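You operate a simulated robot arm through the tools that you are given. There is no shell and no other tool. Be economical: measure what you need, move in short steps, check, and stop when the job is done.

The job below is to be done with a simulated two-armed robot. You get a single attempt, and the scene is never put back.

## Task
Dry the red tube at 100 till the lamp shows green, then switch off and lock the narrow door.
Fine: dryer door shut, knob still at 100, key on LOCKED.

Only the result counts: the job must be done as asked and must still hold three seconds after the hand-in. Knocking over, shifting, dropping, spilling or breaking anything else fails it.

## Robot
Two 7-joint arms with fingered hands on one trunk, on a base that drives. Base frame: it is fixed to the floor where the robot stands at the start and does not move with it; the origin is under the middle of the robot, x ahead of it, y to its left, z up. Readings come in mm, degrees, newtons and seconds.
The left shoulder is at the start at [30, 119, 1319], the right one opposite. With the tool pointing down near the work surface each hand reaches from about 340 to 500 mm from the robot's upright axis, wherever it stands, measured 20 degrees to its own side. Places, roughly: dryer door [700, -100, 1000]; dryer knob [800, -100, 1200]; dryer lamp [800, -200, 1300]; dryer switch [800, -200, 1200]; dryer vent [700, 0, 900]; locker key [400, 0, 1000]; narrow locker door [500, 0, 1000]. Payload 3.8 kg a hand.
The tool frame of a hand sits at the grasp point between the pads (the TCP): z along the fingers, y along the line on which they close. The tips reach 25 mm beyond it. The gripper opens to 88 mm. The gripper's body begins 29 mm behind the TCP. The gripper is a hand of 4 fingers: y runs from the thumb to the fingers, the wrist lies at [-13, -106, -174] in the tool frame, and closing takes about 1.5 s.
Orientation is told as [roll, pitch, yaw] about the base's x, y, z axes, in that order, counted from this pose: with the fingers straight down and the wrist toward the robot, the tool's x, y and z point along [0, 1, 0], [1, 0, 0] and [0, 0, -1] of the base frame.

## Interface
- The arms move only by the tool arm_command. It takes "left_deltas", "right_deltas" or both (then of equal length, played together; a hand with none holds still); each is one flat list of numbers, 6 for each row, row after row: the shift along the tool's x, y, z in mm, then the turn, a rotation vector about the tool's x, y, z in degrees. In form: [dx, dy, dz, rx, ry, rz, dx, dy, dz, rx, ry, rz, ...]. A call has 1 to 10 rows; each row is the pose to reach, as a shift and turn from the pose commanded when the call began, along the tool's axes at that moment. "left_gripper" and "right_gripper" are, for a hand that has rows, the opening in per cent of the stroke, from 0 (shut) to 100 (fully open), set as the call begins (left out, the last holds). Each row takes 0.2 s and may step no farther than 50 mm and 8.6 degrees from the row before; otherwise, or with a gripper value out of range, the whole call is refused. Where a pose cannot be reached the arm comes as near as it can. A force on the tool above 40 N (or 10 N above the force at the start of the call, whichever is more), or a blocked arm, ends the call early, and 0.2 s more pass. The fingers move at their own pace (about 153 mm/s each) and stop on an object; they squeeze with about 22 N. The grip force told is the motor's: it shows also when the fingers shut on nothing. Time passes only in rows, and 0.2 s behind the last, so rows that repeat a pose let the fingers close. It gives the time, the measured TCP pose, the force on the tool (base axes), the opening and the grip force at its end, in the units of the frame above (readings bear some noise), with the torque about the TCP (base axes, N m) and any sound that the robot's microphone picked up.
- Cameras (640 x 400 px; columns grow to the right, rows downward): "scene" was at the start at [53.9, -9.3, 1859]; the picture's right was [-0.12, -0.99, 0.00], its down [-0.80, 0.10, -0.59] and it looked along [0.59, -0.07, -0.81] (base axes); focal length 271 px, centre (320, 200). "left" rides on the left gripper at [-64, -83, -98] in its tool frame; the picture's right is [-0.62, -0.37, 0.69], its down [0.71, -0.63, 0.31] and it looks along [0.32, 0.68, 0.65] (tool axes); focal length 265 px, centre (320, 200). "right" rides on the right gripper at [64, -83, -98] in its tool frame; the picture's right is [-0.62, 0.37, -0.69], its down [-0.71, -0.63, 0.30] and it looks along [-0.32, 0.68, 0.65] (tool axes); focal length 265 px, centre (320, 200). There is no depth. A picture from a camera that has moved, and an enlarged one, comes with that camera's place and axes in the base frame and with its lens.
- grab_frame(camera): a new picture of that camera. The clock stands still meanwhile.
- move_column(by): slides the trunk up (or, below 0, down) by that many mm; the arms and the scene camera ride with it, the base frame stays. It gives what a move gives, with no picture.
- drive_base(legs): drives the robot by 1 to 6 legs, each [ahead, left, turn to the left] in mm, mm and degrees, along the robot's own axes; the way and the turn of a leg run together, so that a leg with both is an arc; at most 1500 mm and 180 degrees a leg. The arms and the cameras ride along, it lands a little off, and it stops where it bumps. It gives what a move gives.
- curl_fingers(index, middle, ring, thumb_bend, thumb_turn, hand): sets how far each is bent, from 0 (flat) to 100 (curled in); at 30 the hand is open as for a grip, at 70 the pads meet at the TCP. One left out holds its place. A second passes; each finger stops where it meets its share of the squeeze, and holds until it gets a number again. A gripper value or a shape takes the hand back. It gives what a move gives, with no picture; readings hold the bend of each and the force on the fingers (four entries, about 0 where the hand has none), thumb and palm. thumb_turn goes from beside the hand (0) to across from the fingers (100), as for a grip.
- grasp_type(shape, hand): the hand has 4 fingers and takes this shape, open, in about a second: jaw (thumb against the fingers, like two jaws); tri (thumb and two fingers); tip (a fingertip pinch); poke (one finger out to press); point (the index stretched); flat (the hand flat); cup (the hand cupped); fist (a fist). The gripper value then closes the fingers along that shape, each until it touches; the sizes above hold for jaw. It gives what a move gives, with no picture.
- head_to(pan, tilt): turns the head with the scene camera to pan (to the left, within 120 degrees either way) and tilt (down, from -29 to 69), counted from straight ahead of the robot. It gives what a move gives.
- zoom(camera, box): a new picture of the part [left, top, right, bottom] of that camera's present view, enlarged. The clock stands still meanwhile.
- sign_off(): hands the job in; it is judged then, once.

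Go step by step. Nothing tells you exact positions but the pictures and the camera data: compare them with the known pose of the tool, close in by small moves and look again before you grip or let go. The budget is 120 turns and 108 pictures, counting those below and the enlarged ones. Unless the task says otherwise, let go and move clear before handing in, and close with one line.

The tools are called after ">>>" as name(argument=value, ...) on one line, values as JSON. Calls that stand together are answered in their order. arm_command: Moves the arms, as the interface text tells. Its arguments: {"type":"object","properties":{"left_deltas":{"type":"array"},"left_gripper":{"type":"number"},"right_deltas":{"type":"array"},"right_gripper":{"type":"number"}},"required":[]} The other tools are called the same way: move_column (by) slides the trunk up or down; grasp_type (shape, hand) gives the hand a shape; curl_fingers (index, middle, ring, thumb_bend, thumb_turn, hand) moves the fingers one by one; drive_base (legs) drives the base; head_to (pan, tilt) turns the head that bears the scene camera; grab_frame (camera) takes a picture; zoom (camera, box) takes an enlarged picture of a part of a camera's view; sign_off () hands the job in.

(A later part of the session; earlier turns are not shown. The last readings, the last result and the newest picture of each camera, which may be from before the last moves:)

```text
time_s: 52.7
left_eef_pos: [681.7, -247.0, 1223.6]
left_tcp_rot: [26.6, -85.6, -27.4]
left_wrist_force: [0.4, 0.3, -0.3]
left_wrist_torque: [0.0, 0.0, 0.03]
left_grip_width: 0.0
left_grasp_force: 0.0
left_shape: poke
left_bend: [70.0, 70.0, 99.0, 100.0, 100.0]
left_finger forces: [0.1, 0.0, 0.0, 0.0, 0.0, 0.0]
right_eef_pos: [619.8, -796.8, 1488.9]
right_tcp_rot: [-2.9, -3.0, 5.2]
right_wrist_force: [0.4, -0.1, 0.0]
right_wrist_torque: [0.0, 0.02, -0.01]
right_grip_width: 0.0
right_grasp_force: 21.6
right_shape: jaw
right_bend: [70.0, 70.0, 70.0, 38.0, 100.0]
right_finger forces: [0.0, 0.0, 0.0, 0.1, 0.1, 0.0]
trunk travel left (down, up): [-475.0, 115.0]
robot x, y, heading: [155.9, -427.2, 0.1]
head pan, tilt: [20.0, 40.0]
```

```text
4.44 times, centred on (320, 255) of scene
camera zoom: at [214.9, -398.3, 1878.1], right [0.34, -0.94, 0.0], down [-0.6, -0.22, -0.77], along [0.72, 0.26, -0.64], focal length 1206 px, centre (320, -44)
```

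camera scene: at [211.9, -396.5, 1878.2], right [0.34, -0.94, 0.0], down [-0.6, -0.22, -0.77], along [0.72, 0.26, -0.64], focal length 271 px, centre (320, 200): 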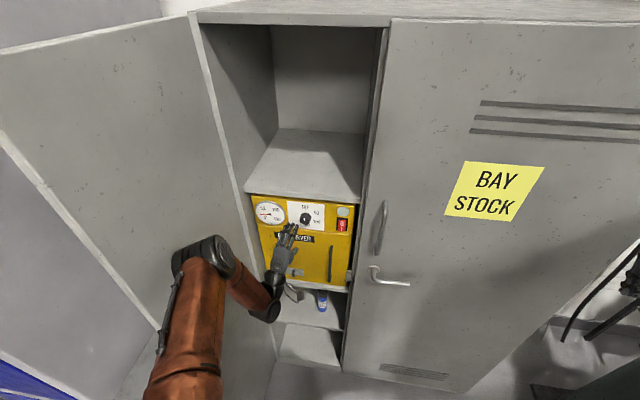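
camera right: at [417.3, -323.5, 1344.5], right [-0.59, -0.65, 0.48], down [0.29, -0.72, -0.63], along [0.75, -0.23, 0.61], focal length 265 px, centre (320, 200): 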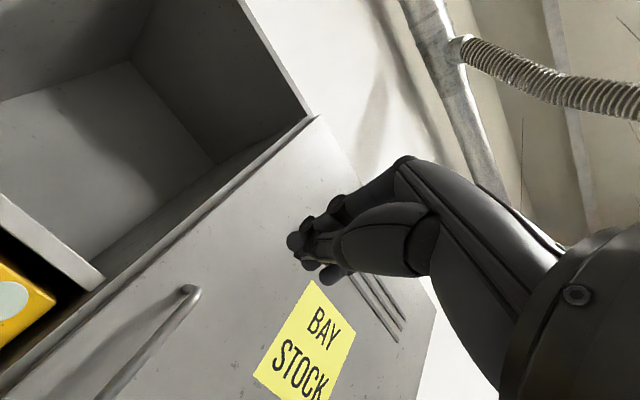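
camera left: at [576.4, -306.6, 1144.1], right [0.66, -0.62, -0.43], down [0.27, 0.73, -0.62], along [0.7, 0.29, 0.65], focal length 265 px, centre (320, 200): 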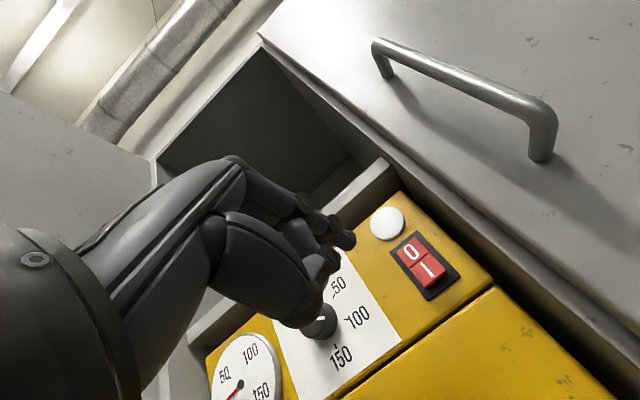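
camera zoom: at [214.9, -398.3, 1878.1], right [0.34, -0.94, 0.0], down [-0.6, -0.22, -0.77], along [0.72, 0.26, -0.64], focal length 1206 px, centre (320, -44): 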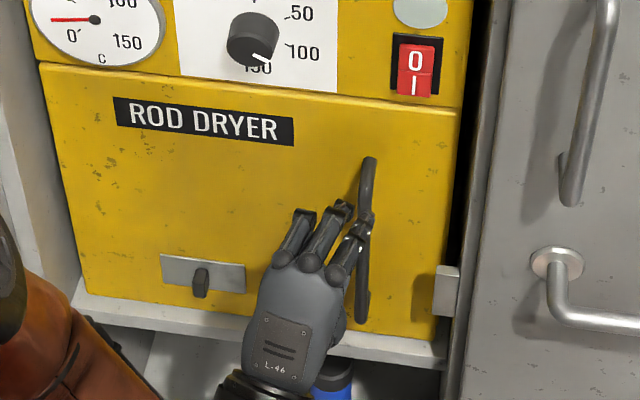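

The index is the poking finger and its tip is about 22 mm beyond and 9 mm right of the TCP. I approach the "I" half.

>>> arm_command(left_deltas=[3, 0, 30, 0, 0, 0, 6, -1, 60, 0, 0, 0, 7, -2, 85, 0, 0, 0, 7, -2, 103, 0, 0, 0])

>>> grab_frame(camera="left")

>>> zoom(camera="scene", box=[300, 190, 380, 250])

```text
time_s: 53.7
left_eef_pos: [782.4, -241.2, 1214.4]
left_tcp_rot: [25.6, -85.7, -26.5]
left_wrist_force: [-1.0, 0.6, 0.0]
left_wrist_torque: [-0.02, 0.0, 0.01]
left_grip_width: 0.0
left_grasp_force: 0.1
left_shape: poke
left_bend: [70.0, 70.0, 99.0, 100.0, 100.0]
left_finger forces: [0.0, 0.0, 0.0, 0.1, 0.0, 0.0]
right_eef_pos: [620.0, -796.4, 1489.0]
right_tcp_rot: [-2.9, -3.1, 5.1]
right_wrist_force: [0.5, 0.0, -1.4]
right_wrist_torque: [-0.01, 0.01, 0.02]
right_grip_width: 0.0
right_grasp_force: 22.6
right_shape: jaw
right_bend: [70.0, 70.0, 70.0, 38.0, 100.0]
right_finger forces: [0.1, 0.0, 0.0, 0.0, 0.1, 0.0]
trunk travel left (down, up): [-475.0, 115.0]
robot x, y, heading: [151.3, -429.0, -0.0]
head pan, tilt: [20.0, 40.0]
```

```text
46 pictures are left
camera left: at [677.1, -300.0, 1134.8], right [0.66, -0.62, -0.43], down [0.27, 0.73, -0.63], along [0.7, 0.29, 0.65], focal length 265 px, centre (320, 200)
```

left: 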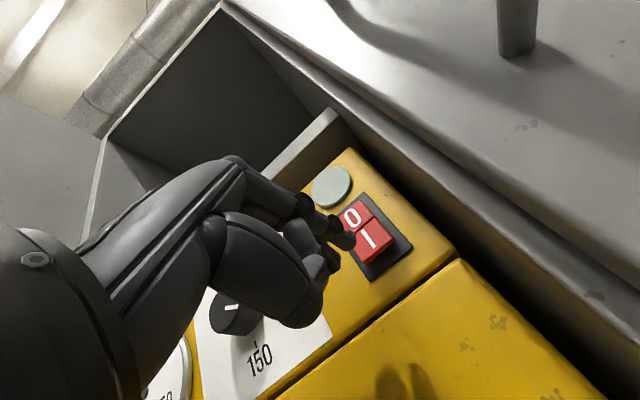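

```text
6.67 times, centred on (340, 220) of scene
camera zoom: at [215.0, -397.6, 1878.1], right [0.34, -0.94, 0.0], down [-0.6, -0.22, -0.77], along [0.72, 0.26, -0.64], focal length 1809 px, centre (187, 67)
```

zoom: 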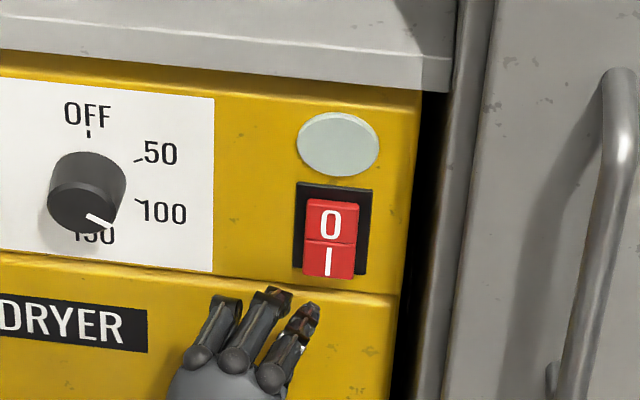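

The tip is lined up with the "I" half. Pressing gently.

>>> arm_command(left_deltas=[-3, 2, 12, 0, 0, 0, -3, 2, 20, 0, 0, 0, -3, 2, 26, 0, 0, 0, -3, 2, 32, 0, 0, 0, -3, 2, 38, 0, 0, 0])

>>> grab_frame(camera="left")

```text
time_s: 55.1
left_eef_pos: [810.7, -242.3, 1214.5]
left_tcp_rot: [24.8, -85.9, -25.8]
left_wrist_force: [-34.0, 0.8, 4.8]
left_wrist_torque: [0.04, -0.05, 0.04]
left_grip_width: 0.4
left_grasp_force: 0.1
left_shape: poke
left_bend: [70.0, 70.0, 99.0, 100.0, 100.0]
left_finger forces: [14.5, 19.3, 0.0, 0.0, 0.0, 0.0]
right_eef_pos: [611.8, -795.5, 1492.2]
right_tcp_rot: [-2.9, -3.4, 5.3]
right_wrist_force: [-0.1, 0.4, 0.6]
right_wrist_torque: [0.0, -0.01, -0.03]
right_grip_width: 0.0
right_grasp_force: 22.1
right_shape: jaw
right_bend: [70.0, 70.0, 70.0, 38.0, 100.0]
right_finger forces: [0.0, 0.0, 0.0, 0.1, 0.0, 0.1]
trunk travel left (down, up): [-475.0, 115.0]
robot x, y, heading: [152.0, -430.5, -0.0]
head pan, tilt: [20.0, 40.0]
stopped in row 5 (left hand): the force on the tool passed its limit at 46 N (the readings are from after the stop); the commanded pose is now the measured one
```

```text
44 pictures are left
camera left: at [705.4, -302.6, 1134.7], right [0.66, -0.62, -0.43], down [0.28, 0.73, -0.63], along [0.7, 0.29, 0.65], focal length 265 px, centre (320, 200)
```

left: 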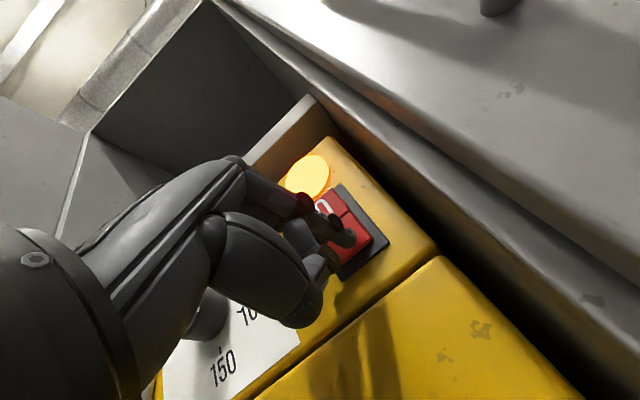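

The lamp is amber, so it's heating. I'll pull the finger back and wait, watching the gauge.

>>> arm_command(left_deltas=[0, 0, -20, 0, 0, 0, 0, 0, -40, 0, 0, 0, 0, 0, -60, 0, 0, 0, 0, 0, -60, 0, 0, 0, 0, 0, -60, 0, 0, 0, 0, 0, -60, 0, 0, 0, 0, 0, -60, 0, 0, 0, 0, 0, -60, 0, 0, 0, 0, 0, -60, 0, 0, 0, 0, 0, -60, 0, 0, 0])

>>> zoom(camera="scene", box=[240, 180, 370, 260])

```text
time_s: 57.3
left_eef_pos: [758.9, -242.5, 1216.2]
left_tcp_rot: [23.8, -85.6, -24.7]
left_wrist_force: [-0.2, -0.1, 0.3]
left_wrist_torque: [-0.01, 0.02, -0.01]
left_grip_width: 0.0
left_grasp_force: 0.1
left_shape: poke
left_bend: [70.0, 70.0, 99.0, 100.0, 100.0]
left_finger forces: [0.0, 0.0, 0.0, 0.0, 0.0, 0.0]
right_eef_pos: [618.6, -795.1, 1489.1]
right_tcp_rot: [-2.9, -3.0, 5.2]
right_wrist_force: [0.5, 0.7, -0.2]
right_wrist_torque: [0.01, -0.03, 0.01]
right_grip_width: 0.0
right_grasp_force: 21.8
right_shape: jaw
right_bend: [70.0, 70.0, 70.0, 38.0, 100.0]
right_finger forces: [0.0, 0.0, 0.0, 0.0, 0.0, 0.0]
trunk travel left (down, up): [-475.0, 115.0]
robot x, y, heading: [153.8, -422.9, 0.1]
head pan, tilt: [20.0, 40.0]
```

```text
4.92 times, centred on (305, 220) of scene
camera zoom: at [213.5, -397.2, 1878.1], right [0.34, -0.94, 0.0], down [-0.6, -0.22, -0.77], along [0.72, 0.26, -0.64], focal length 1336 px, centre (394, 102)
```

zoom: 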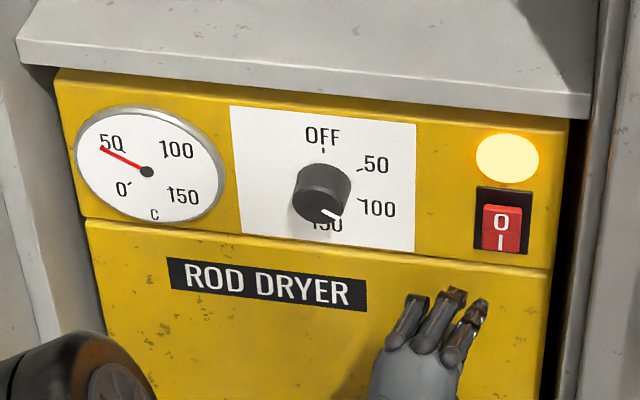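

It is heating quickly. I wait, and meanwhile raise the finger level with the "0" half.

>>> arm_command(left_deltas=[0, 15, 0, 0, 0, 0, 0, 28, 0, 0, 0, 0, 0, 28, 0, 0, 0, 0, 0, 28, 0, 0, 0, 0, 0, 28, 0, 0, 0, 0, 0, 28, 0, 0, 0, 0, 0, 28, 0, 0, 0, 0, 0, 28, 0, 0, 0, 0, 0, 28, 0, 0, 0, 0, 0, 28, 0, 0, 0, 0])

>>> arm_command(left_deltas=[0, 0, 0, 0, 0, 0, 0, 0, 0, 0, 0, 0, 0, 0, 0, 0, 0, 0, 0, 0, 0, 0, 0, 0, 0, 0, 0, 0, 0, 0, 0, 0, 0, 0, 0, 0, 0, 0, 0, 0, 0, 0, 0, 0, 0, 0, 0, 0, 0, 0, 0, 0, 0, 0, 0, 0, 0, 0, 0, 0])

>>> zoom(camera="scene", box=[240, 180, 370, 260])

>>> grab_frame(camera="left")

```text
time_s: 59.5
left_eef_pos: [761.3, -242.7, 1244.6]
left_tcp_rot: [23.7, -85.6, -24.7]
left_wrist_force: [0.1, 0.3, -0.6]
left_wrist_torque: [-0.01, 0.0, 0.02]
left_grip_width: 0.0
left_grasp_force: 0.1
left_shape: poke
left_bend: [70.0, 70.0, 99.0, 100.0, 100.0]
left_finger forces: [0.0, 0.1, 0.0, 0.0, 0.0, 0.0]
right_eef_pos: [619.4, -795.1, 1488.7]
right_tcp_rot: [-3.0, -2.9, 5.1]
right_wrist_force: [-0.6, 0.6, 0.4]
right_wrist_torque: [0.01, -0.01, 0.0]
right_grip_width: 0.0
right_grasp_force: 21.9
right_shape: jaw
right_bend: [70.0, 70.0, 70.0, 38.0, 100.0]
right_finger forces: [0.1, 0.0, 0.0, 0.0, 0.1, 0.0]
trunk travel left (down, up): [-475.0, 115.0]
robot x, y, heading: [154.8, -429.1, 0.1]
head pan, tilt: [20.0, 40.0]
```

```text
time_s: 61.7
left_eef_pos: [761.8, -243.7, 1244.8]
left_tcp_rot: [23.9, -85.7, -24.7]
left_wrist_force: [0.2, 0.8, 0.7]
left_wrist_torque: [-0.01, 0.01, 0.0]
left_grip_width: 0.0
left_grasp_force: 0.0
left_shape: poke
left_bend: [70.0, 70.0, 99.0, 100.0, 100.0]
left_finger forces: [0.1, 0.1, 0.0, 0.2, 0.0, 0.1]
right_eef_pos: [619.8, -795.6, 1488.2]
right_tcp_rot: [-3.1, -3.0, 5.1]
right_wrist_force: [-1.0, 0.3, 0.4]
right_wrist_torque: [0.04, -0.05, -0.02]
right_grip_width: 0.0
right_grasp_force: 21.5
right_shape: jaw
right_bend: [70.0, 70.0, 70.0, 38.0, 100.0]
right_finger forces: [0.0, 0.0, 0.0, 0.0, 0.0, 0.1]
trunk travel left (down, up): [-475.0, 115.0]
robot x, y, heading: [152.1, -427.5, -0.2]
head pan, tilt: [20.0, 40.0]
```

```text
4.92 times, centred on (305, 220) of scene
camera zoom: at [213.6, -397.2, 1878.1], right [0.34, -0.94, 0.0], down [-0.6, -0.22, -0.77], along [0.72, 0.26, -0.64], focal length 1336 px, centre (394, 102)
```

zoom: 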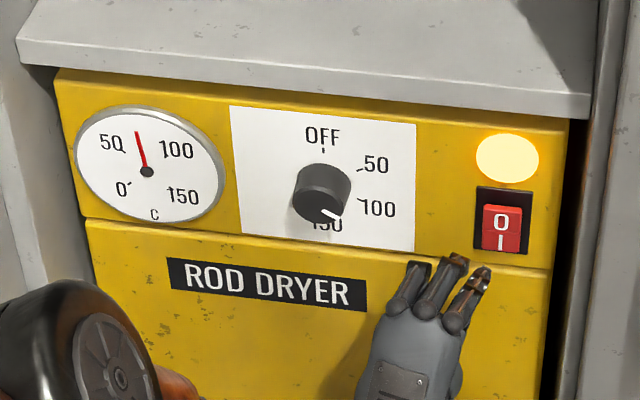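

```text
41 pictures are left
camera left: at [655.9, -302.9, 1166.0], right [0.65, -0.62, -0.44], down [0.27, 0.73, -0.63], along [0.71, 0.29, 0.65], focal length 265 px, centre (320, 200)
```

left: 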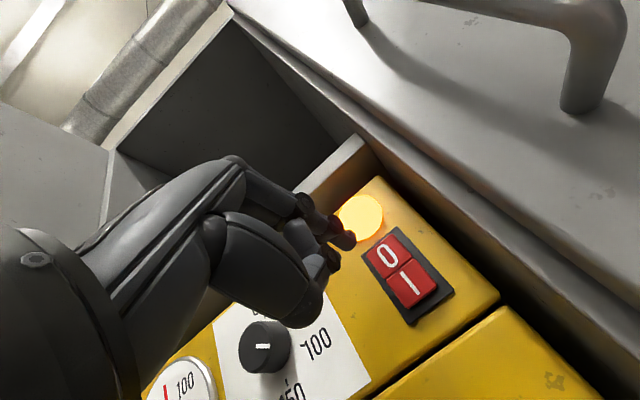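

Gauge near 75. Keep waiting.

>>> arm_command(left_deltas=[-4, 6, 0, 0, 0, 0, -4, 6, 0, 0, 0, 0, -4, 6, 0, 0, 0, 0, -4, 6, 0, 0, 0, 0, -4, 6, 0, 0, 0, 0, -4, 6, 0, 0, 0, 0, -4, 6, 0, 0, 0, 0, -4, 6, 0, 0, 0, 0, -4, 6, 0, 0, 0, 0, -4, 6, 0, 0, 0, 0])

>>> arm_command(left_deltas=[0, 0, 0, 0, 0, 0, 0, 0, 0, 0, 0, 0, 0, 0, 0, 0, 0, 0, 0, 0, 0, 0, 0, 0, 0, 0, 0, 0, 0, 0, 0, 0, 0, 0, 0, 0, 0, 0, 0, 0, 0, 0, 0, 0, 0, 0, 0, 0, 0, 0, 0, 0, 0, 0, 0, 0, 0, 0, 0, 0])

>>> zoom(camera="scene", box=[240, 180, 370, 260])

```text
time_s: 63.9
left_eef_pos: [761.7, -247.7, 1249.7]
left_tcp_rot: [23.7, -85.7, -24.7]
left_wrist_force: [0.3, 0.1, -0.7]
left_wrist_torque: [0.01, 0.02, -0.01]
left_grip_width: 0.0
left_grasp_force: 0.0
left_shape: poke
left_bend: [70.0, 70.0, 99.0, 100.0, 100.0]
left_finger forces: [0.0, 0.0, 0.0, 0.0, 0.0, 0.0]
right_eef_pos: [618.7, -796.5, 1488.7]
right_tcp_rot: [-3.1, -2.9, 5.2]
right_wrist_force: [-0.4, 1.2, 0.5]
right_wrist_torque: [0.01, 0.0, 0.05]
right_grip_width: 0.0
right_grasp_force: 21.6
right_shape: jaw
right_bend: [70.0, 70.0, 70.0, 38.0, 100.0]
right_finger forces: [0.0, 0.1, 0.0, 0.0, 0.1, 0.1]
trunk travel left (down, up): [-475.0, 115.0]
robot x, y, heading: [153.1, -425.6, 0.1]
head pan, tilt: [20.0, 40.0]
```

```text
time_s: 66.1
left_eef_pos: [761.7, -247.3, 1249.5]
left_tcp_rot: [23.8, -85.7, -24.7]
left_wrist_force: [0.0, 0.0, 0.8]
left_wrist_torque: [0.02, -0.02, 0.0]
left_grip_width: 0.0
left_grasp_force: 0.0
left_shape: poke
left_bend: [70.0, 70.0, 99.0, 100.0, 100.0]
left_finger forces: [0.1, 0.1, 0.1, 0.0, 0.1, 0.0]
right_eef_pos: [619.8, -795.3, 1489.8]
right_tcp_rot: [-3.0, -3.1, 5.2]
right_wrist_force: [0.7, 0.2, -0.5]
right_wrist_torque: [0.02, 0.02, 0.01]
right_grip_width: 0.1
right_grasp_force: 22.2
right_shape: jaw
right_bend: [70.0, 70.0, 70.0, 38.0, 100.0]
right_finger forces: [0.0, 0.1, 0.1, 0.1, 0.1, 0.0]
trunk travel left (down, up): [-475.0, 115.0]
robot x, y, heading: [149.3, -426.4, -0.0]
head pan, tilt: [20.0, 40.0]
```

```text
4.92 times, centred on (305, 220) of scene
camera zoom: at [213.6, -397.2, 1878.1], right [0.34, -0.94, 0.0], down [-0.6, -0.22, -0.77], along [0.72, 0.26, -0.64], focal length 1336 px, centre (394, 102)
```

zoom: 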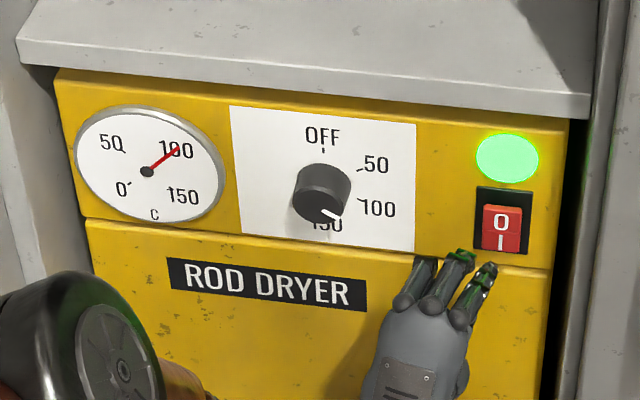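

The lamp is green and the gauge is at 100. Now I press "0".

>>> arm_command(left_deltas=[0, 0, 20, 0, 0, 0, 0, 0, 38, 0, 0, 0, 0, 0, 46, 0, 0, 0, 0, 0, 52, 0, 0, 0, 0, 0, 58, 0, 0, 0, 0, 0, 64, 0, 0, 0])

>>> grab_frame(camera="left")

```text
time_s: 67.4
left_eef_pos: [813.3, -249.0, 1252.8]
left_tcp_rot: [29.7, -86.6, -30.8]
left_wrist_force: [-34.6, -2.4, 12.5]
left_wrist_torque: [0.06, -0.03, 0.24]
left_grip_width: 0.0
left_grasp_force: 0.1
left_shape: poke
left_bend: [70.0, 70.0, 99.0, 100.0, 100.0]
left_finger forces: [5.7, 30.4, 0.0, 0.1, 0.0, 0.1]
right_eef_pos: [611.1, -795.9, 1492.3]
right_tcp_rot: [-3.0, -3.2, 5.3]
right_wrist_force: [0.2, -0.1, 0.2]
right_wrist_torque: [0.01, -0.02, 0.0]
right_grip_width: 0.0
right_grasp_force: 22.1
right_shape: jaw
right_bend: [70.0, 70.0, 70.0, 38.0, 100.0]
right_finger forces: [0.1, 0.1, 0.0, 0.0, 0.1, 0.0]
trunk travel left (down, up): [-475.0, 115.0]
robot x, y, heading: [152.5, -428.8, 0.2]
head pan, tilt: [20.0, 40.0]
stopped in row 6 (left hand): the force on the tool passed its limit at 44 N (the readings are from after the stop); the commanded pose is now the measured one
```

```text
39 pictures are left
camera left: at [709.0, -309.2, 1171.4], right [0.66, -0.62, -0.42], down [0.29, 0.73, -0.62], along [0.69, 0.29, 0.66], focal length 265 px, centre (320, 200)
```

left: 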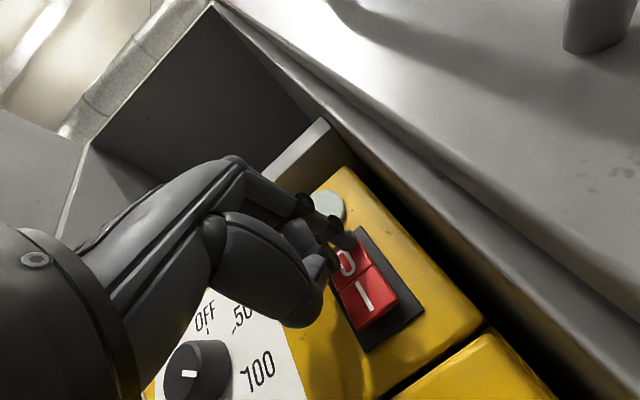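

The lamp is out and the rocker is on 0. I'll withdraw, back the base off and check.

>>> arm_command(left_deltas=[0, 0, -25, 0, 0, 0, 0, 0, -50, 0, 0, 0, 0, 0, -75, 0, 0, 0, 0, 0, -100, 0, 0, 0], left_gripper=0)

>>> zoom(camera="scene", box=[240, 180, 370, 260])

>>> drive_base(legs=[[-420, 0, 0]])

>>> grab_frame(camera="scene")

```text
time_s: 68.4
left_eef_pos: [721.3, -246.3, 1252.8]
left_tcp_rot: [24.9, -86.0, -25.9]
left_wrist_force: [-0.6, 0.0, -0.6]
left_wrist_torque: [-0.02, 0.02, -0.02]
left_grip_width: 0.1
left_grasp_force: 0.0
left_shape: poke
left_bend: [70.0, 70.0, 99.0, 100.0, 100.0]
left_finger forces: [0.1, 0.0, 0.0, 0.0, 0.0, 0.1]
right_eef_pos: [618.6, -795.3, 1488.7]
right_tcp_rot: [-2.8, -3.0, 5.4]
right_wrist_force: [-0.3, -0.1, 0.2]
right_wrist_torque: [0.03, 0.01, 0.0]
right_grip_width: 0.2
right_grasp_force: 22.0
right_shape: jaw
right_bend: [70.0, 70.0, 70.0, 38.0, 100.0]
right_finger forces: [0.0, 0.0, 0.0, 0.1, 0.0, 0.0]
trunk travel left (down, up): [-475.0, 115.0]
robot x, y, heading: [153.8, -425.8, 0.2]
head pan, tilt: [20.0, 40.0]
```

```text
4.92 times, centred on (305, 220) of scene
camera zoom: at [213.9, -396.6, 1878.1], right [0.34, -0.94, 0.0], down [-0.6, -0.22, -0.77], along [0.72, 0.26, -0.64], focal length 1336 px, centre (394, 102)
```

zoom: 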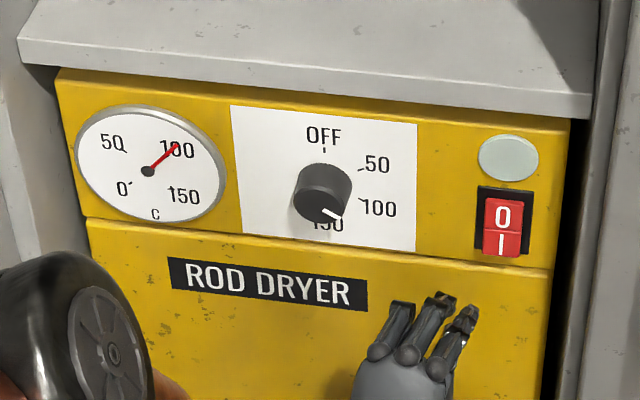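

```text
time_s: 71.0
left_eef_pos: [302.0, -245.3, 1252.7]
left_tcp_rot: [25.1, -86.0, -25.9]
left_wrist_force: [0.1, -0.3, 0.2]
left_wrist_torque: [-0.02, 0.04, 0.0]
left_grip_width: 0.0
left_grasp_force: 0.1
left_shape: poke
left_bend: [70.0, 70.0, 99.0, 100.0, 100.0]
left_finger forces: [0.0, 0.0, 0.0, 0.0, 0.0, 0.1]
right_eef_pos: [203.4, -794.4, 1488.9]
right_tcp_rot: [-3.0, -2.9, 5.4]
right_wrist_force: [-1.1, 0.4, 0.3]
right_wrist_torque: [0.01, 0.01, -0.04]
right_grip_width: 0.0
right_grasp_force: 21.8
right_shape: jaw
right_bend: [70.0, 70.0, 70.0, 38.0, 100.0]
right_finger forces: [0.0, 0.1, 0.1, 0.1, 0.0, 0.0]
trunk travel left (down, up): [-475.0, 115.0]
robot x, y, heading: [-266.5, -427.6, 0.3]
head pan, tilt: [20.0, 40.0]
```

```text
37 pictures are left
camera scene: at [-204.2, -397.8, 1878.1], right [0.35, -0.94, 0.0], down [-0.6, -0.22, -0.77], along [0.72, 0.26, -0.64], focal length 271 px, centre (320, 200)
```

scene: 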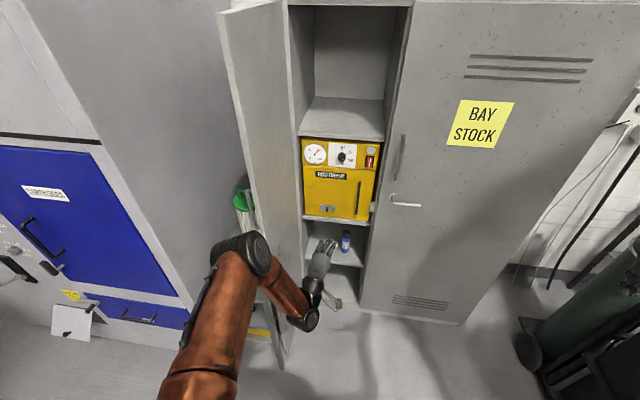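

The dryer is off, its door shut and its knob at 100. For the narrow door, I'll raise the left hand above the handle height, go to its outer side, and hook the free edge with the fingertips.

>>> arm_command(left_deltas=[0, 30, 0, 0, 0, 0, 0, 60, 0, 0, 0, 0, 0, 90, 0, 0, 0, 0, 0, 118, 0, 0, 0, 0])

>>> drive_base(legs=[[0, 325, 0]])

>>> grab_frame(camera="scene")

>>> grab_frame(camera="left")

```text
time_s: 72.0
left_eef_pos: [309.2, -250.1, 1369.3]
left_tcp_rot: [25.2, -86.0, -26.1]
left_wrist_force: [0.1, 0.2, 0.4]
left_wrist_torque: [-0.04, 0.0, 0.0]
left_grip_width: 0.0
left_grasp_force: 0.0
left_shape: poke
left_bend: [70.0, 70.0, 99.0, 100.0, 100.0]
left_finger forces: [0.0, 0.0, 0.0, 0.0, 0.0, 0.0]
right_eef_pos: [203.1, -794.4, 1489.0]
right_tcp_rot: [-2.9, -2.9, 5.4]
right_wrist_force: [-0.6, 0.9, -0.2]
right_wrist_torque: [0.01, 0.0, 0.01]
right_grip_width: 0.0
right_grasp_force: 22.1
right_shape: jaw
right_bend: [70.0, 70.0, 70.0, 38.0, 100.0]
right_finger forces: [0.0, 0.1, 0.0, 0.0, 0.0, 0.1]
trunk travel left (down, up): [-475.0, 115.0]
robot x, y, heading: [-267.6, -429.6, 0.2]
head pan, tilt: [20.0, 40.0]
```

```text
time_s: 74.2
left_eef_pos: [307.0, 78.4, 1369.8]
left_tcp_rot: [25.5, -86.0, -26.2]
left_wrist_force: [-0.2, 0.5, -0.5]
left_wrist_torque: [0.03, -0.03, -0.02]
left_grip_width: 0.0
left_grasp_force: 0.1
left_shape: poke
left_bend: [70.0, 70.0, 99.0, 100.0, 100.0]
left_finger forces: [0.0, 0.0, 0.1, 0.0, 0.1, 0.0]
right_eef_pos: [201.9, -464.5, 1487.4]
right_tcp_rot: [-2.9, -2.9, 5.4]
right_wrist_force: [0.1, 0.7, 0.3]
right_wrist_torque: [0.0, -0.02, -0.01]
right_grip_width: 0.0
right_grasp_force: 21.6
right_shape: jaw
right_bend: [70.0, 70.0, 70.0, 38.0, 100.0]
right_finger forces: [0.0, 0.0, 0.0, 0.1, 0.0, 0.1]
trunk travel left (down, up): [-475.0, 115.0]
robot x, y, heading: [-267.1, -101.1, 0.3]
head pan, tilt: [20.0, 40.0]
```

```text
36 pictures are left
camera scene: at [-206.3, -69.6, 1878.2], right [0.35, -0.94, 0.0], down [-0.6, -0.22, -0.77], along [0.72, 0.27, -0.64], focal length 271 px, centre (320, 200)
```

scene: 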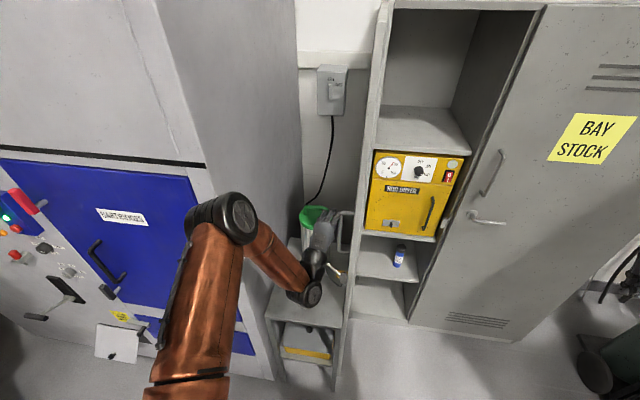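

```text
35 pictures are left
camera left: at [202.3, 18.5, 1289.4], right [0.66, -0.62, -0.43], down [0.27, 0.73, -0.63], along [0.7, 0.3, 0.65], focal length 265 px, centre (320, 200)
```

left: 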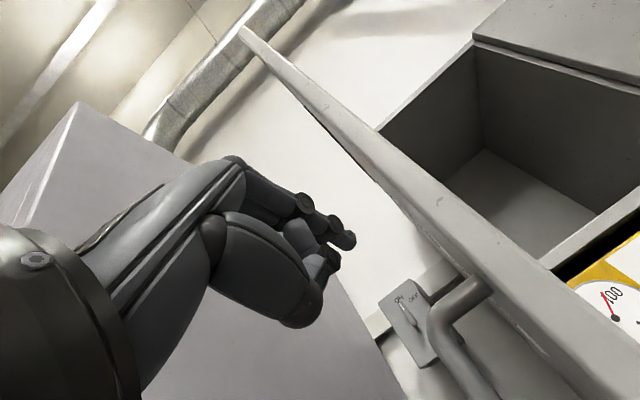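

The fingertips are just in front of the free edge on its outer side. I'll go ahead 75 mm, then slide right to swing the door.

>>> drive_base(legs=[[80, 5, 0]])

>>> grab_frame(camera="left")

```text
time_s: 75.2
left_eef_pos: [386.3, 84.8, 1368.7]
left_tcp_rot: [25.4, -86.0, -26.2]
left_wrist_force: [0.4, 0.8, -0.6]
left_wrist_torque: [-0.01, -0.03, 0.01]
left_grip_width: 0.0
left_grasp_force: 0.0
left_shape: poke
left_bend: [70.0, 70.0, 99.0, 100.0, 100.0]
left_finger forces: [0.1, 0.0, 0.1, 0.0, 0.0, 0.1]
right_eef_pos: [281.8, -460.3, 1488.9]
right_tcp_rot: [-3.0, -3.0, 5.6]
right_wrist_force: [-0.1, -0.1, -0.3]
right_wrist_torque: [0.02, 0.0, -0.03]
right_grip_width: 0.0
right_grasp_force: 22.0
right_shape: jaw
right_bend: [70.0, 70.0, 70.0, 38.0, 100.0]
right_finger forces: [0.0, 0.0, 0.0, 0.1, 0.1, 0.0]
trunk travel left (down, up): [-475.0, 115.0]
robot x, y, heading: [-185.6, -92.4, 0.5]
head pan, tilt: [20.0, 40.0]
```

```text
34 pictures are left
camera left: at [281.4, 24.4, 1289.5], right [0.66, -0.62, -0.43], down [0.27, 0.73, -0.63], along [0.7, 0.3, 0.65], focal length 265 px, centre (320, 200)
```

left: 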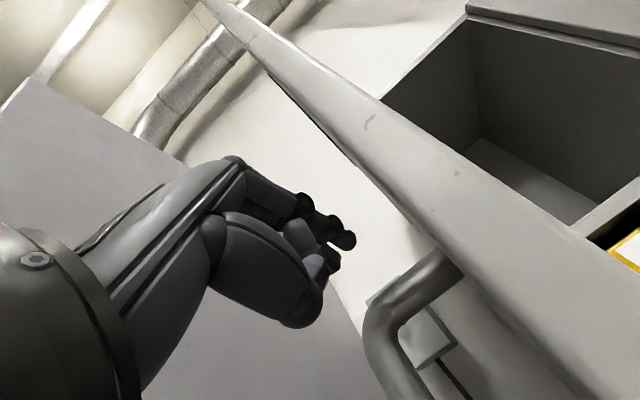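

A bit further forward to be safely past the edge, then right.

>>> drive_base(legs=[[30, 0, 0], [0, -110, 0]])

>>> grab_frame(camera="scene")

```text
time_s: 76.9
left_eef_pos: [418.6, -23.3, 1368.4]
left_tcp_rot: [24.7, -85.9, -25.5]
left_wrist_force: [-0.2, -0.6, 0.8]
left_wrist_torque: [0.02, 0.0, -0.01]
left_grip_width: 0.1
left_grasp_force: 0.0
left_shape: poke
left_bend: [70.0, 70.0, 99.0, 100.0, 100.0]
left_finger forces: [0.1, 0.1, 0.0, 0.0, 0.0, 0.0]
right_eef_pos: [314.2, -566.6, 1487.3]
right_tcp_rot: [-3.0, -3.1, 5.5]
right_wrist_force: [-0.4, 0.0, -1.5]
right_wrist_torque: [-0.03, 0.01, 0.01]
right_grip_width: 0.0
right_grasp_force: 21.4
right_shape: jaw
right_bend: [70.0, 70.0, 70.0, 38.0, 100.0]
right_finger forces: [0.0, 0.0, 0.0, 0.0, 0.0, 0.0]
trunk travel left (down, up): [-475.0, 115.0]
robot x, y, heading: [-159.8, -201.9, 0.1]
head pan, tilt: [20.0, 40.0]
```

```text
33 pictures are left
camera scene: at [-94.0, -171.4, 1878.1], right [0.35, -0.94, 0.0], down [-0.6, -0.22, -0.77], along [0.72, 0.27, -0.64], focal length 271 px, centre (320, 200)
```

scene: 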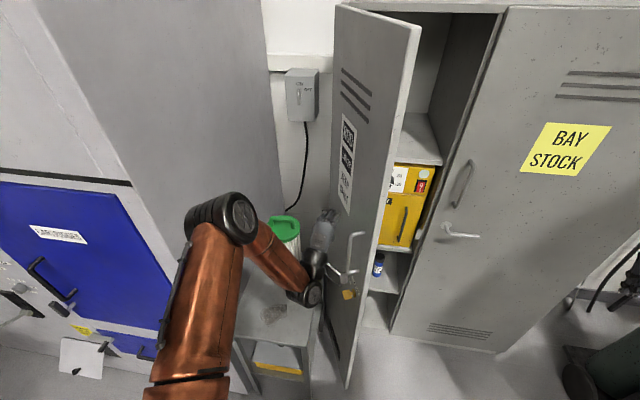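

The door is swinging shut nicely. Continue along the arc.

>>> drive_base(legs=[[70, -100, 0], [65, -45, 0]])

>>> grab_frame(camera="scene")

```text
time_s: 78.8
left_eef_pos: [554.2, -167.3, 1369.5]
left_tcp_rot: [24.8, -86.0, -25.5]
left_wrist_force: [-0.6, 0.5, 0.4]
left_wrist_torque: [-0.01, 0.01, -0.01]
left_grip_width: 0.5
left_grasp_force: 0.1
left_shape: poke
left_bend: [70.0, 70.0, 99.0, 100.0, 100.0]
left_finger forces: [0.0, 0.0, 0.1, 0.1, 0.1, 0.0]
right_eef_pos: [447.6, -711.4, 1488.2]
right_tcp_rot: [-3.0, -3.0, 5.5]
right_wrist_force: [-0.2, 0.1, -0.4]
right_wrist_torque: [0.02, 0.05, 0.0]
right_grip_width: 0.0
right_grasp_force: 21.2
right_shape: jaw
right_bend: [70.0, 70.0, 70.0, 38.0, 100.0]
right_finger forces: [0.0, 0.0, 0.0, 0.1, 0.0, 0.0]
trunk travel left (down, up): [-475.0, 115.0]
robot x, y, heading: [-20.8, -346.0, 0.4]
head pan, tilt: [20.0, 40.0]
```

```text
32 pictures are left
camera scene: at [40.7, -315.1, 1878.1], right [0.35, -0.94, 0.0], down [-0.6, -0.22, -0.77], along [0.72, 0.27, -0.64], focal length 271 px, centre (320, 200)
```

scene: 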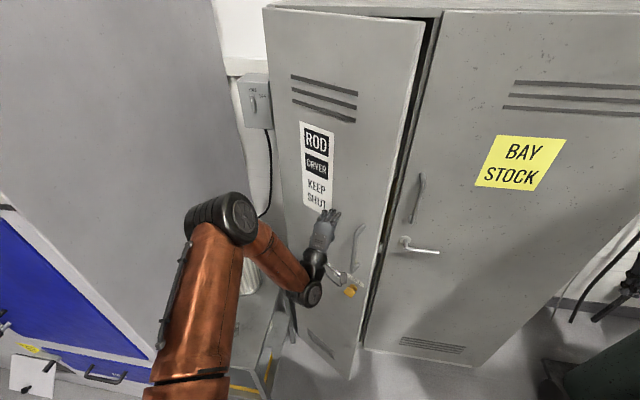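

Almost closed. I push ahead further.

>>> drive_base(legs=[[120, -40, 0]])

>>> grab_frame(camera="scene")

```text
time_s: 80.0
left_eef_pos: [676.3, -208.3, 1369.0]
left_tcp_rot: [25.5, -86.0, -26.2]
left_wrist_force: [-0.6, 0.3, -0.6]
left_wrist_torque: [0.01, 0.01, 0.0]
left_grip_width: 0.0
left_grasp_force: 0.0
left_shape: poke
left_bend: [70.0, 70.0, 99.0, 100.0, 100.0]
left_finger forces: [0.0, 0.1, 0.1, 0.1, 0.0, 0.0]
right_eef_pos: [568.8, -751.6, 1488.5]
right_tcp_rot: [-3.1, -3.1, 5.5]
right_wrist_force: [0.5, -0.4, -0.3]
right_wrist_torque: [-0.02, 0.01, 0.02]
right_grip_width: 0.0
right_grasp_force: 22.3
right_shape: jaw
right_bend: [70.0, 70.0, 70.0, 38.0, 100.0]
right_finger forces: [0.0, 0.0, 0.0, 0.1, 0.1, 0.1]
trunk travel left (down, up): [-475.0, 115.0]
robot x, y, heading: [101.4, -384.7, -0.1]
head pan, tilt: [20.0, 40.0]
```

```text
31 pictures are left
camera scene: at [161.5, -356.1, 1878.1], right [0.35, -0.94, 0.0], down [-0.6, -0.22, -0.77], along [0.72, 0.26, -0.64], focal length 271 px, centre (320, 200)
```

scene: 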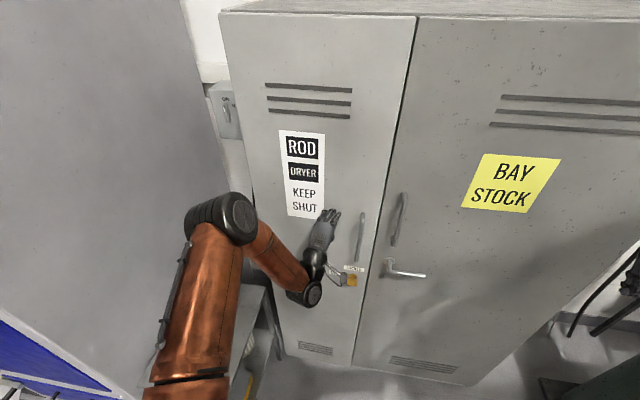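

It looks shut. I press gently with the arm to confirm, then look at the key.

>>> arm_command(left_deltas=[0, 0, 10, 0, 0, 0, 0, 0, 20, 0, 0, 0, 0, 0, 30, 0, 0, 0, 0, 0, 40, 0, 0, 0])

>>> zoom(camera="scene", box=[320, 190, 440, 310])

>>> zoom(camera="scene", box=[325, 255, 385, 300])

```text
time_s: 81.0
left_eef_pos: [714.0, -208.7, 1365.1]
left_tcp_rot: [25.1, -86.0, -25.9]
left_wrist_force: [-0.4, 0.9, -0.5]
left_wrist_torque: [0.0, 0.01, 0.0]
left_grip_width: 0.0
left_grasp_force: 0.1
left_shape: poke
left_bend: [70.0, 70.0, 99.0, 100.0, 100.0]
left_finger forces: [0.0, 0.0, 0.0, 0.0, 0.0, 0.0]
right_eef_pos: [568.1, -752.0, 1488.9]
right_tcp_rot: [-2.9, -3.1, 5.5]
right_wrist_force: [0.6, 0.1, 0.0]
right_wrist_torque: [-0.02, -0.03, -0.01]
right_grip_width: 0.0
right_grasp_force: 21.7
right_shape: jaw
right_bend: [70.0, 70.0, 70.0, 38.0, 100.0]
right_finger forces: [0.0, 0.0, 0.0, 0.0, 0.0, 0.0]
trunk travel left (down, up): [-475.0, 115.0]
robot x, y, heading: [100.7, -384.4, 0.2]
head pan, tilt: [20.0, 40.0]
```

```text
3.33 times, centred on (380, 250) of scene
camera zoom: at [160.6, -355.6, 1878.2], right [0.35, -0.94, 0.0], down [-0.6, -0.22, -0.77], along [0.72, 0.26, -0.64], focal length 904 px, centre (120, 33)
```

zoom: 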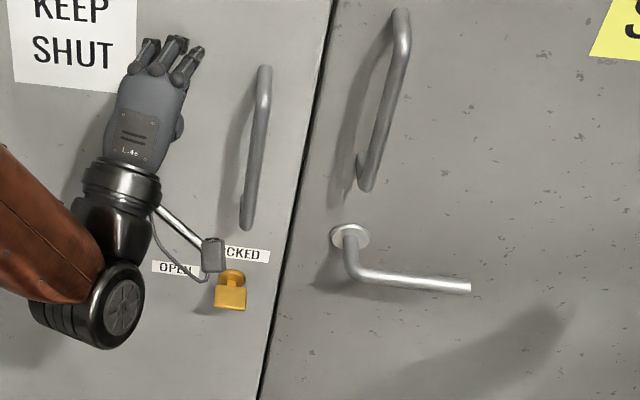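

```text
8.89 times, centred on (355, 278) of scene
camera zoom: at [160.6, -355.6, 1878.2], right [0.35, -0.94, 0.0], down [-0.6, -0.22, -0.77], along [0.72, 0.26, -0.64], focal length 2412 px, centre (9, -489)
```

zoom: 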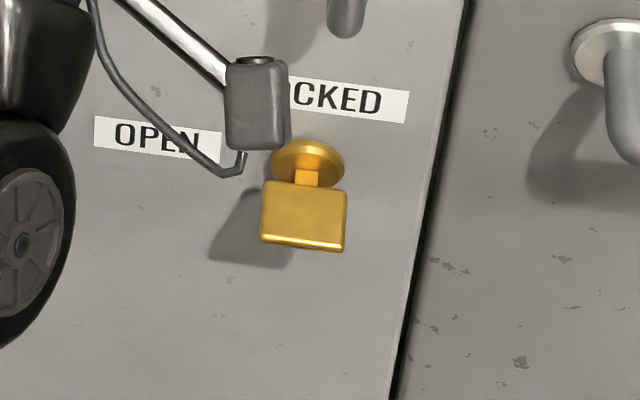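

The key's bow is horizontal (OPEN on the left) and LOCKED is above it, so it needs 90° clockwise. First I confirm the door is fully seated by pushing until contact.

>>> arm_command(left_deltas=[0, 0, 8, 0, 0, 0, 0, 0, 16, 0, 0, 0, 0, 0, 24, 0, 0, 0, 0, 0, 32, 0, 0, 0, 0, 0, 40, 0, 0, 0])

>>> grab_frame(camera="left")

```text
time_s: 82.2
left_eef_pos: [746.8, -211.3, 1366.4]
left_tcp_rot: [27.1, -86.2, -27.9]
left_wrist_force: [-27.7, -2.7, 1.9]
left_wrist_torque: [-0.01, 0.11, 0.3]
left_grip_width: 0.2
left_grasp_force: 0.0
left_shape: poke
left_bend: [70.0, 70.0, 99.0, 100.0, 100.0]
left_finger forces: [0.1, 28.0, 0.0, 0.0, 0.1, 0.0]
right_eef_pos: [561.5, -752.6, 1490.6]
right_tcp_rot: [-3.0, -3.2, 5.4]
right_wrist_force: [0.6, -0.3, -0.2]
right_wrist_torque: [-0.04, 0.03, -0.01]
right_grip_width: 0.1
right_grasp_force: 21.9
right_shape: jaw
right_bend: [70.0, 70.0, 70.0, 38.0, 100.0]
right_finger forces: [0.0, 0.1, 0.0, 0.0, 0.0, 0.0]
trunk travel left (down, up): [-475.0, 115.0]
robot x, y, heading: [100.6, -385.5, 0.2]
head pan, tilt: [20.0, 40.0]
```

```text
28 pictures are left
camera left: at [642.2, -270.8, 1286.5], right [0.66, -0.62, -0.43], down [0.28, 0.73, -0.63], along [0.7, 0.29, 0.65], focal length 265 px, centre (320, 200)
```

left: 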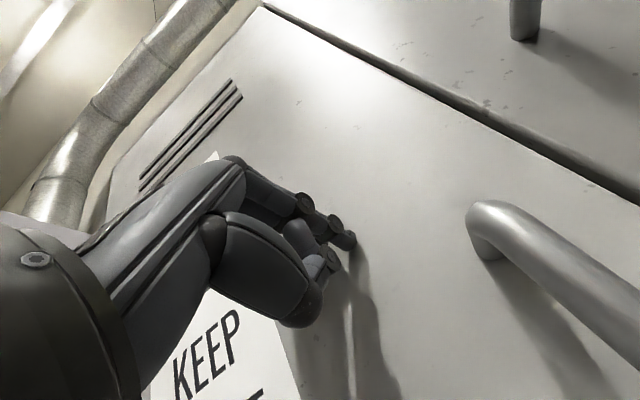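

The door is firmly seated, with its surface at x≈773. The key bow is at about [743, -274, 1020]. I'll retract, lower the trunk and open the hand.

>>> arm_command(left_deltas=[0, 0, -40, 0, 0, 0, 0, 0, -80, 0, 0, 0, -25, 0, -110, 0, 0, 0, -55, 0, -110, 0, 0, 0])

>>> grasp_type(shape="jaw", hand="left")

>>> move_column(by=-340)

>>> grab_frame(camera="left")

>>> grab_frame(camera="scene")

```text
time_s: 83.2
left_eef_pos: [644.5, -265.3, 1371.2]
left_tcp_rot: [26.1, -85.8, -26.6]
left_wrist_force: [-0.7, 1.2, 0.2]
left_wrist_torque: [0.02, -0.03, 0.01]
left_grip_width: 0.0
left_grasp_force: 0.0
left_shape: poke
left_bend: [70.0, 70.0, 99.0, 100.0, 100.0]
left_finger forces: [0.0, 0.0, 0.0, 0.1, 0.0, 0.0]
right_eef_pos: [569.7, -753.3, 1487.8]
right_tcp_rot: [-3.1, -3.0, 5.5]
right_wrist_force: [-0.1, -0.8, -0.6]
right_wrist_torque: [-0.02, 0.0, 0.01]
right_grip_width: 0.0
right_grasp_force: 22.2
right_shape: jaw
right_bend: [70.0, 70.0, 70.0, 38.0, 100.0]
right_finger forces: [0.0, 0.0, 0.0, 0.0, 0.0, 0.1]
trunk travel left (down, up): [-475.0, 115.0]
robot x, y, heading: [99.5, -383.2, 0.5]
head pan, tilt: [20.0, 40.0]
```

```text
time_s: 84.2
left_eef_pos: [643.8, -264.7, 1370.7]
left_tcp_rot: [25.3, -85.9, -26.0]
left_wrist_force: [0.6, 0.3, 1.0]
left_wrist_torque: [0.01, 0.01, -0.02]
left_grip_width: 87.9
left_grasp_force: 0.0
left_shape: jaw
left_bend: [30.0, 30.0, 30.0, 30.0, 98.0]
left_finger forces: [0.1, 0.1, 0.0, 0.1, 0.0, 0.1]
right_eef_pos: [568.0, -752.5, 1489.6]
right_tcp_rot: [-3.0, -3.1, 5.5]
right_wrist_force: [0.3, -0.4, -0.7]
right_wrist_torque: [-0.02, -0.04, 0.01]
right_grip_width: 0.0
right_grasp_force: 22.0
right_shape: jaw
right_bend: [70.0, 70.0, 70.0, 38.0, 100.0]
right_finger forces: [0.0, 0.0, 0.1, 0.0, 0.0, 0.0]
trunk travel left (down, up): [-475.0, 115.0]
robot x, y, heading: [100.3, -383.6, 0.2]
head pan, tilt: [20.0, 40.0]
```

```text
time_s: 87.5
left_eef_pos: [643.6, -263.0, 1030.1]
left_tcp_rot: [25.3, -86.0, -26.2]
left_wrist_force: [0.2, 0.9, 0.7]
left_wrist_torque: [-0.02, -0.02, 0.0]
left_grip_width: 88.0
left_grasp_force: 0.2
left_shape: jaw
left_bend: [30.0, 30.0, 30.0, 30.0, 98.0]
left_finger forces: [0.0, 0.0, 0.0, 0.0, 0.0, 0.0]
right_eef_pos: [568.4, -751.6, 1148.8]
right_tcp_rot: [-3.0, -3.0, 5.4]
right_wrist_force: [-0.2, 0.3, 1.0]
right_wrist_torque: [-0.02, 0.0, 0.01]
right_grip_width: 0.1
right_grasp_force: 22.0
right_shape: jaw
right_bend: [70.0, 70.0, 70.0, 38.0, 100.0]
right_finger forces: [0.0, 0.0, 0.0, 0.0, 0.0, 0.1]
trunk travel left (down, up): [-135.0, 455.0]
robot x, y, heading: [103.4, -382.6, 0.0]
head pan, tilt: [20.0, 40.0]
```

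```text
27 pictures are left
camera left: at [538.9, -324.2, 950.8], right [0.66, -0.62, -0.43], down [0.27, 0.73, -0.63], along [0.7, 0.29, 0.65], focal length 265 px, centre (320, 200)
```

left: 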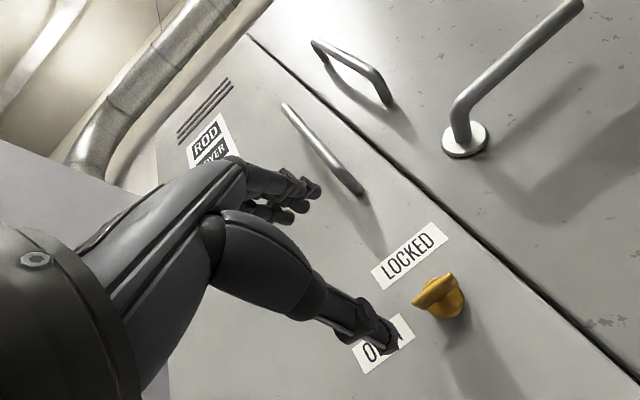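

```text
26 pictures are left
camera scene: at [161.2, -355.9, 1538.2], right [0.35, -0.94, 0.0], down [-0.6, -0.22, -0.77], along [0.72, 0.26, -0.64], focal length 271 px, centre (320, 200)
```

scene: 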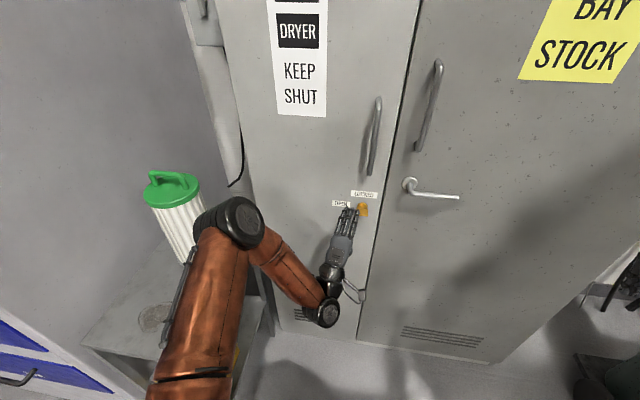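

I'll zoom in on the key to get its bow orientation and position.

>>> zoom(camera="left", box=[340, 200, 500, 360])

>>> zoom(camera="scene", box=[325, 180, 395, 230])

```text
2.50 times, centred on (420, 280) of left
camera zoom: at [538.9, -324.2, 950.8], right [0.66, -0.62, -0.43], down [0.27, 0.73, -0.63], along [0.7, 0.29, 0.65], focal length 664 px, centre (70, 0)
```

zoom: 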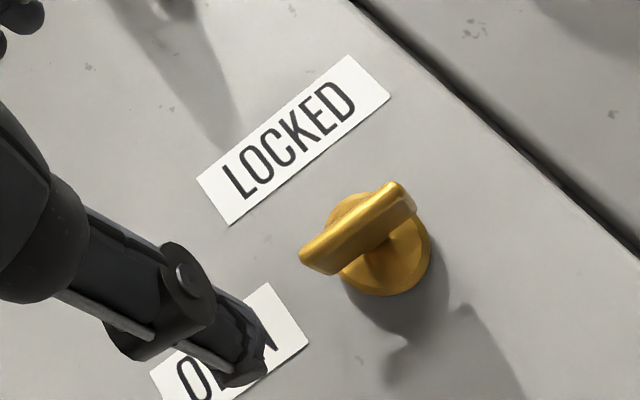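

```text
8.00 times, centred on (360, 205) of scene
camera zoom: at [161.2, -355.9, 1538.2], right [0.35, -0.94, 0.0], down [-0.6, -0.22, -0.77], along [0.72, 0.26, -0.64], focal length 2171 px, centre (0, 160)
```

zoom: 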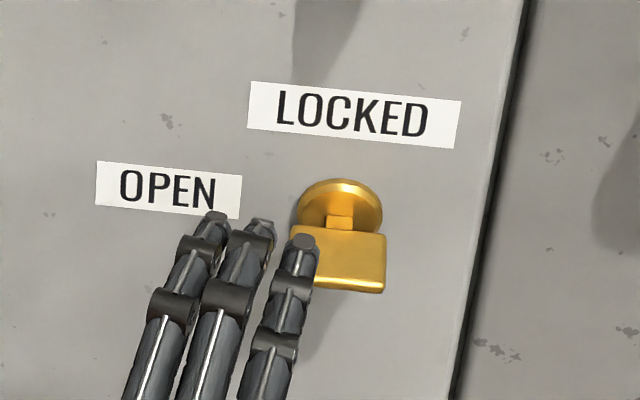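

The bow is a horizontal plate with its front edge at about [745, -274, 998]. I'll straddle it, fingers above and thumb below.

>>> arm_command(left_deltas=[-6, -13, 0, 0, 0, 0, -11, -26, 0, 0, 0, 0, -11, -26, 30, 0, 0, 0, -11, -26, 60, 0, 0, 0, -11, -26, 82, 0, 0, 0])

>>> grab_frame(camera="left")

>>> zoom(camera="scene", box=[325, 180, 395, 230])

```text
time_s: 88.7
left_eef_pos: [723.1, -275.0, 996.9]
left_tcp_rot: [25.0, -85.9, -25.7]
left_wrist_force: [0.7, -0.2, 0.0]
left_wrist_torque: [0.0, -0.01, -0.02]
left_grip_width: 88.1
left_grasp_force: 0.2
left_shape: jaw
left_bend: [30.0, 30.0, 30.0, 30.0, 98.0]
left_finger forces: [0.0, 0.1, 0.0, 0.1, 0.0, 0.1]
right_eef_pos: [568.9, -753.3, 1149.6]
right_tcp_rot: [-3.0, -3.0, 5.5]
right_wrist_force: [1.0, -0.3, -0.4]
right_wrist_torque: [-0.02, -0.02, 0.02]
right_grip_width: 0.3
right_grasp_force: 22.4
right_shape: jaw
right_bend: [70.0, 70.0, 70.0, 38.0, 100.0]
right_finger forces: [0.0, 0.1, 0.0, 0.0, 0.0, 0.0]
trunk travel left (down, up): [-135.0, 455.0]
robot x, y, heading: [100.1, -389.6, 0.1]
head pan, tilt: [20.0, 40.0]
```

```text
23 pictures are left
camera left: at [618.7, -335.0, 918.1], right [0.66, -0.62, -0.43], down [0.27, 0.73, -0.63], along [0.7, 0.29, 0.65], focal length 265 px, centre (320, 200)
```

left: 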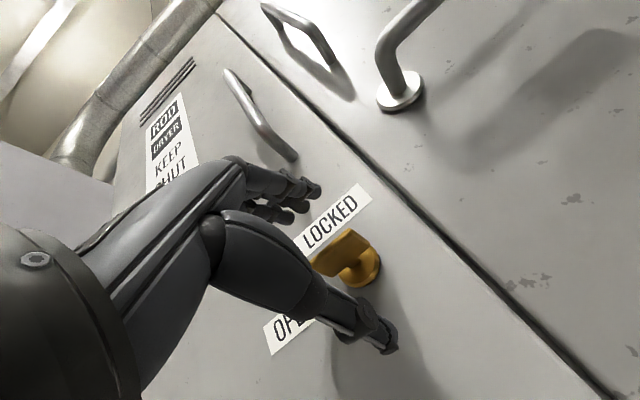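

```text
8.00 times, centred on (360, 205) of scene
camera zoom: at [161.6, -356.2, 1538.1], right [0.35, -0.94, 0.0], down [-0.6, -0.22, -0.77], along [0.72, 0.26, -0.64], focal length 2171 px, centre (0, 160)
```

zoom: 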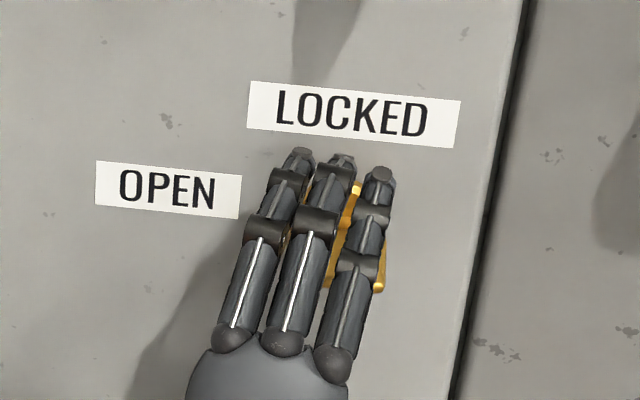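

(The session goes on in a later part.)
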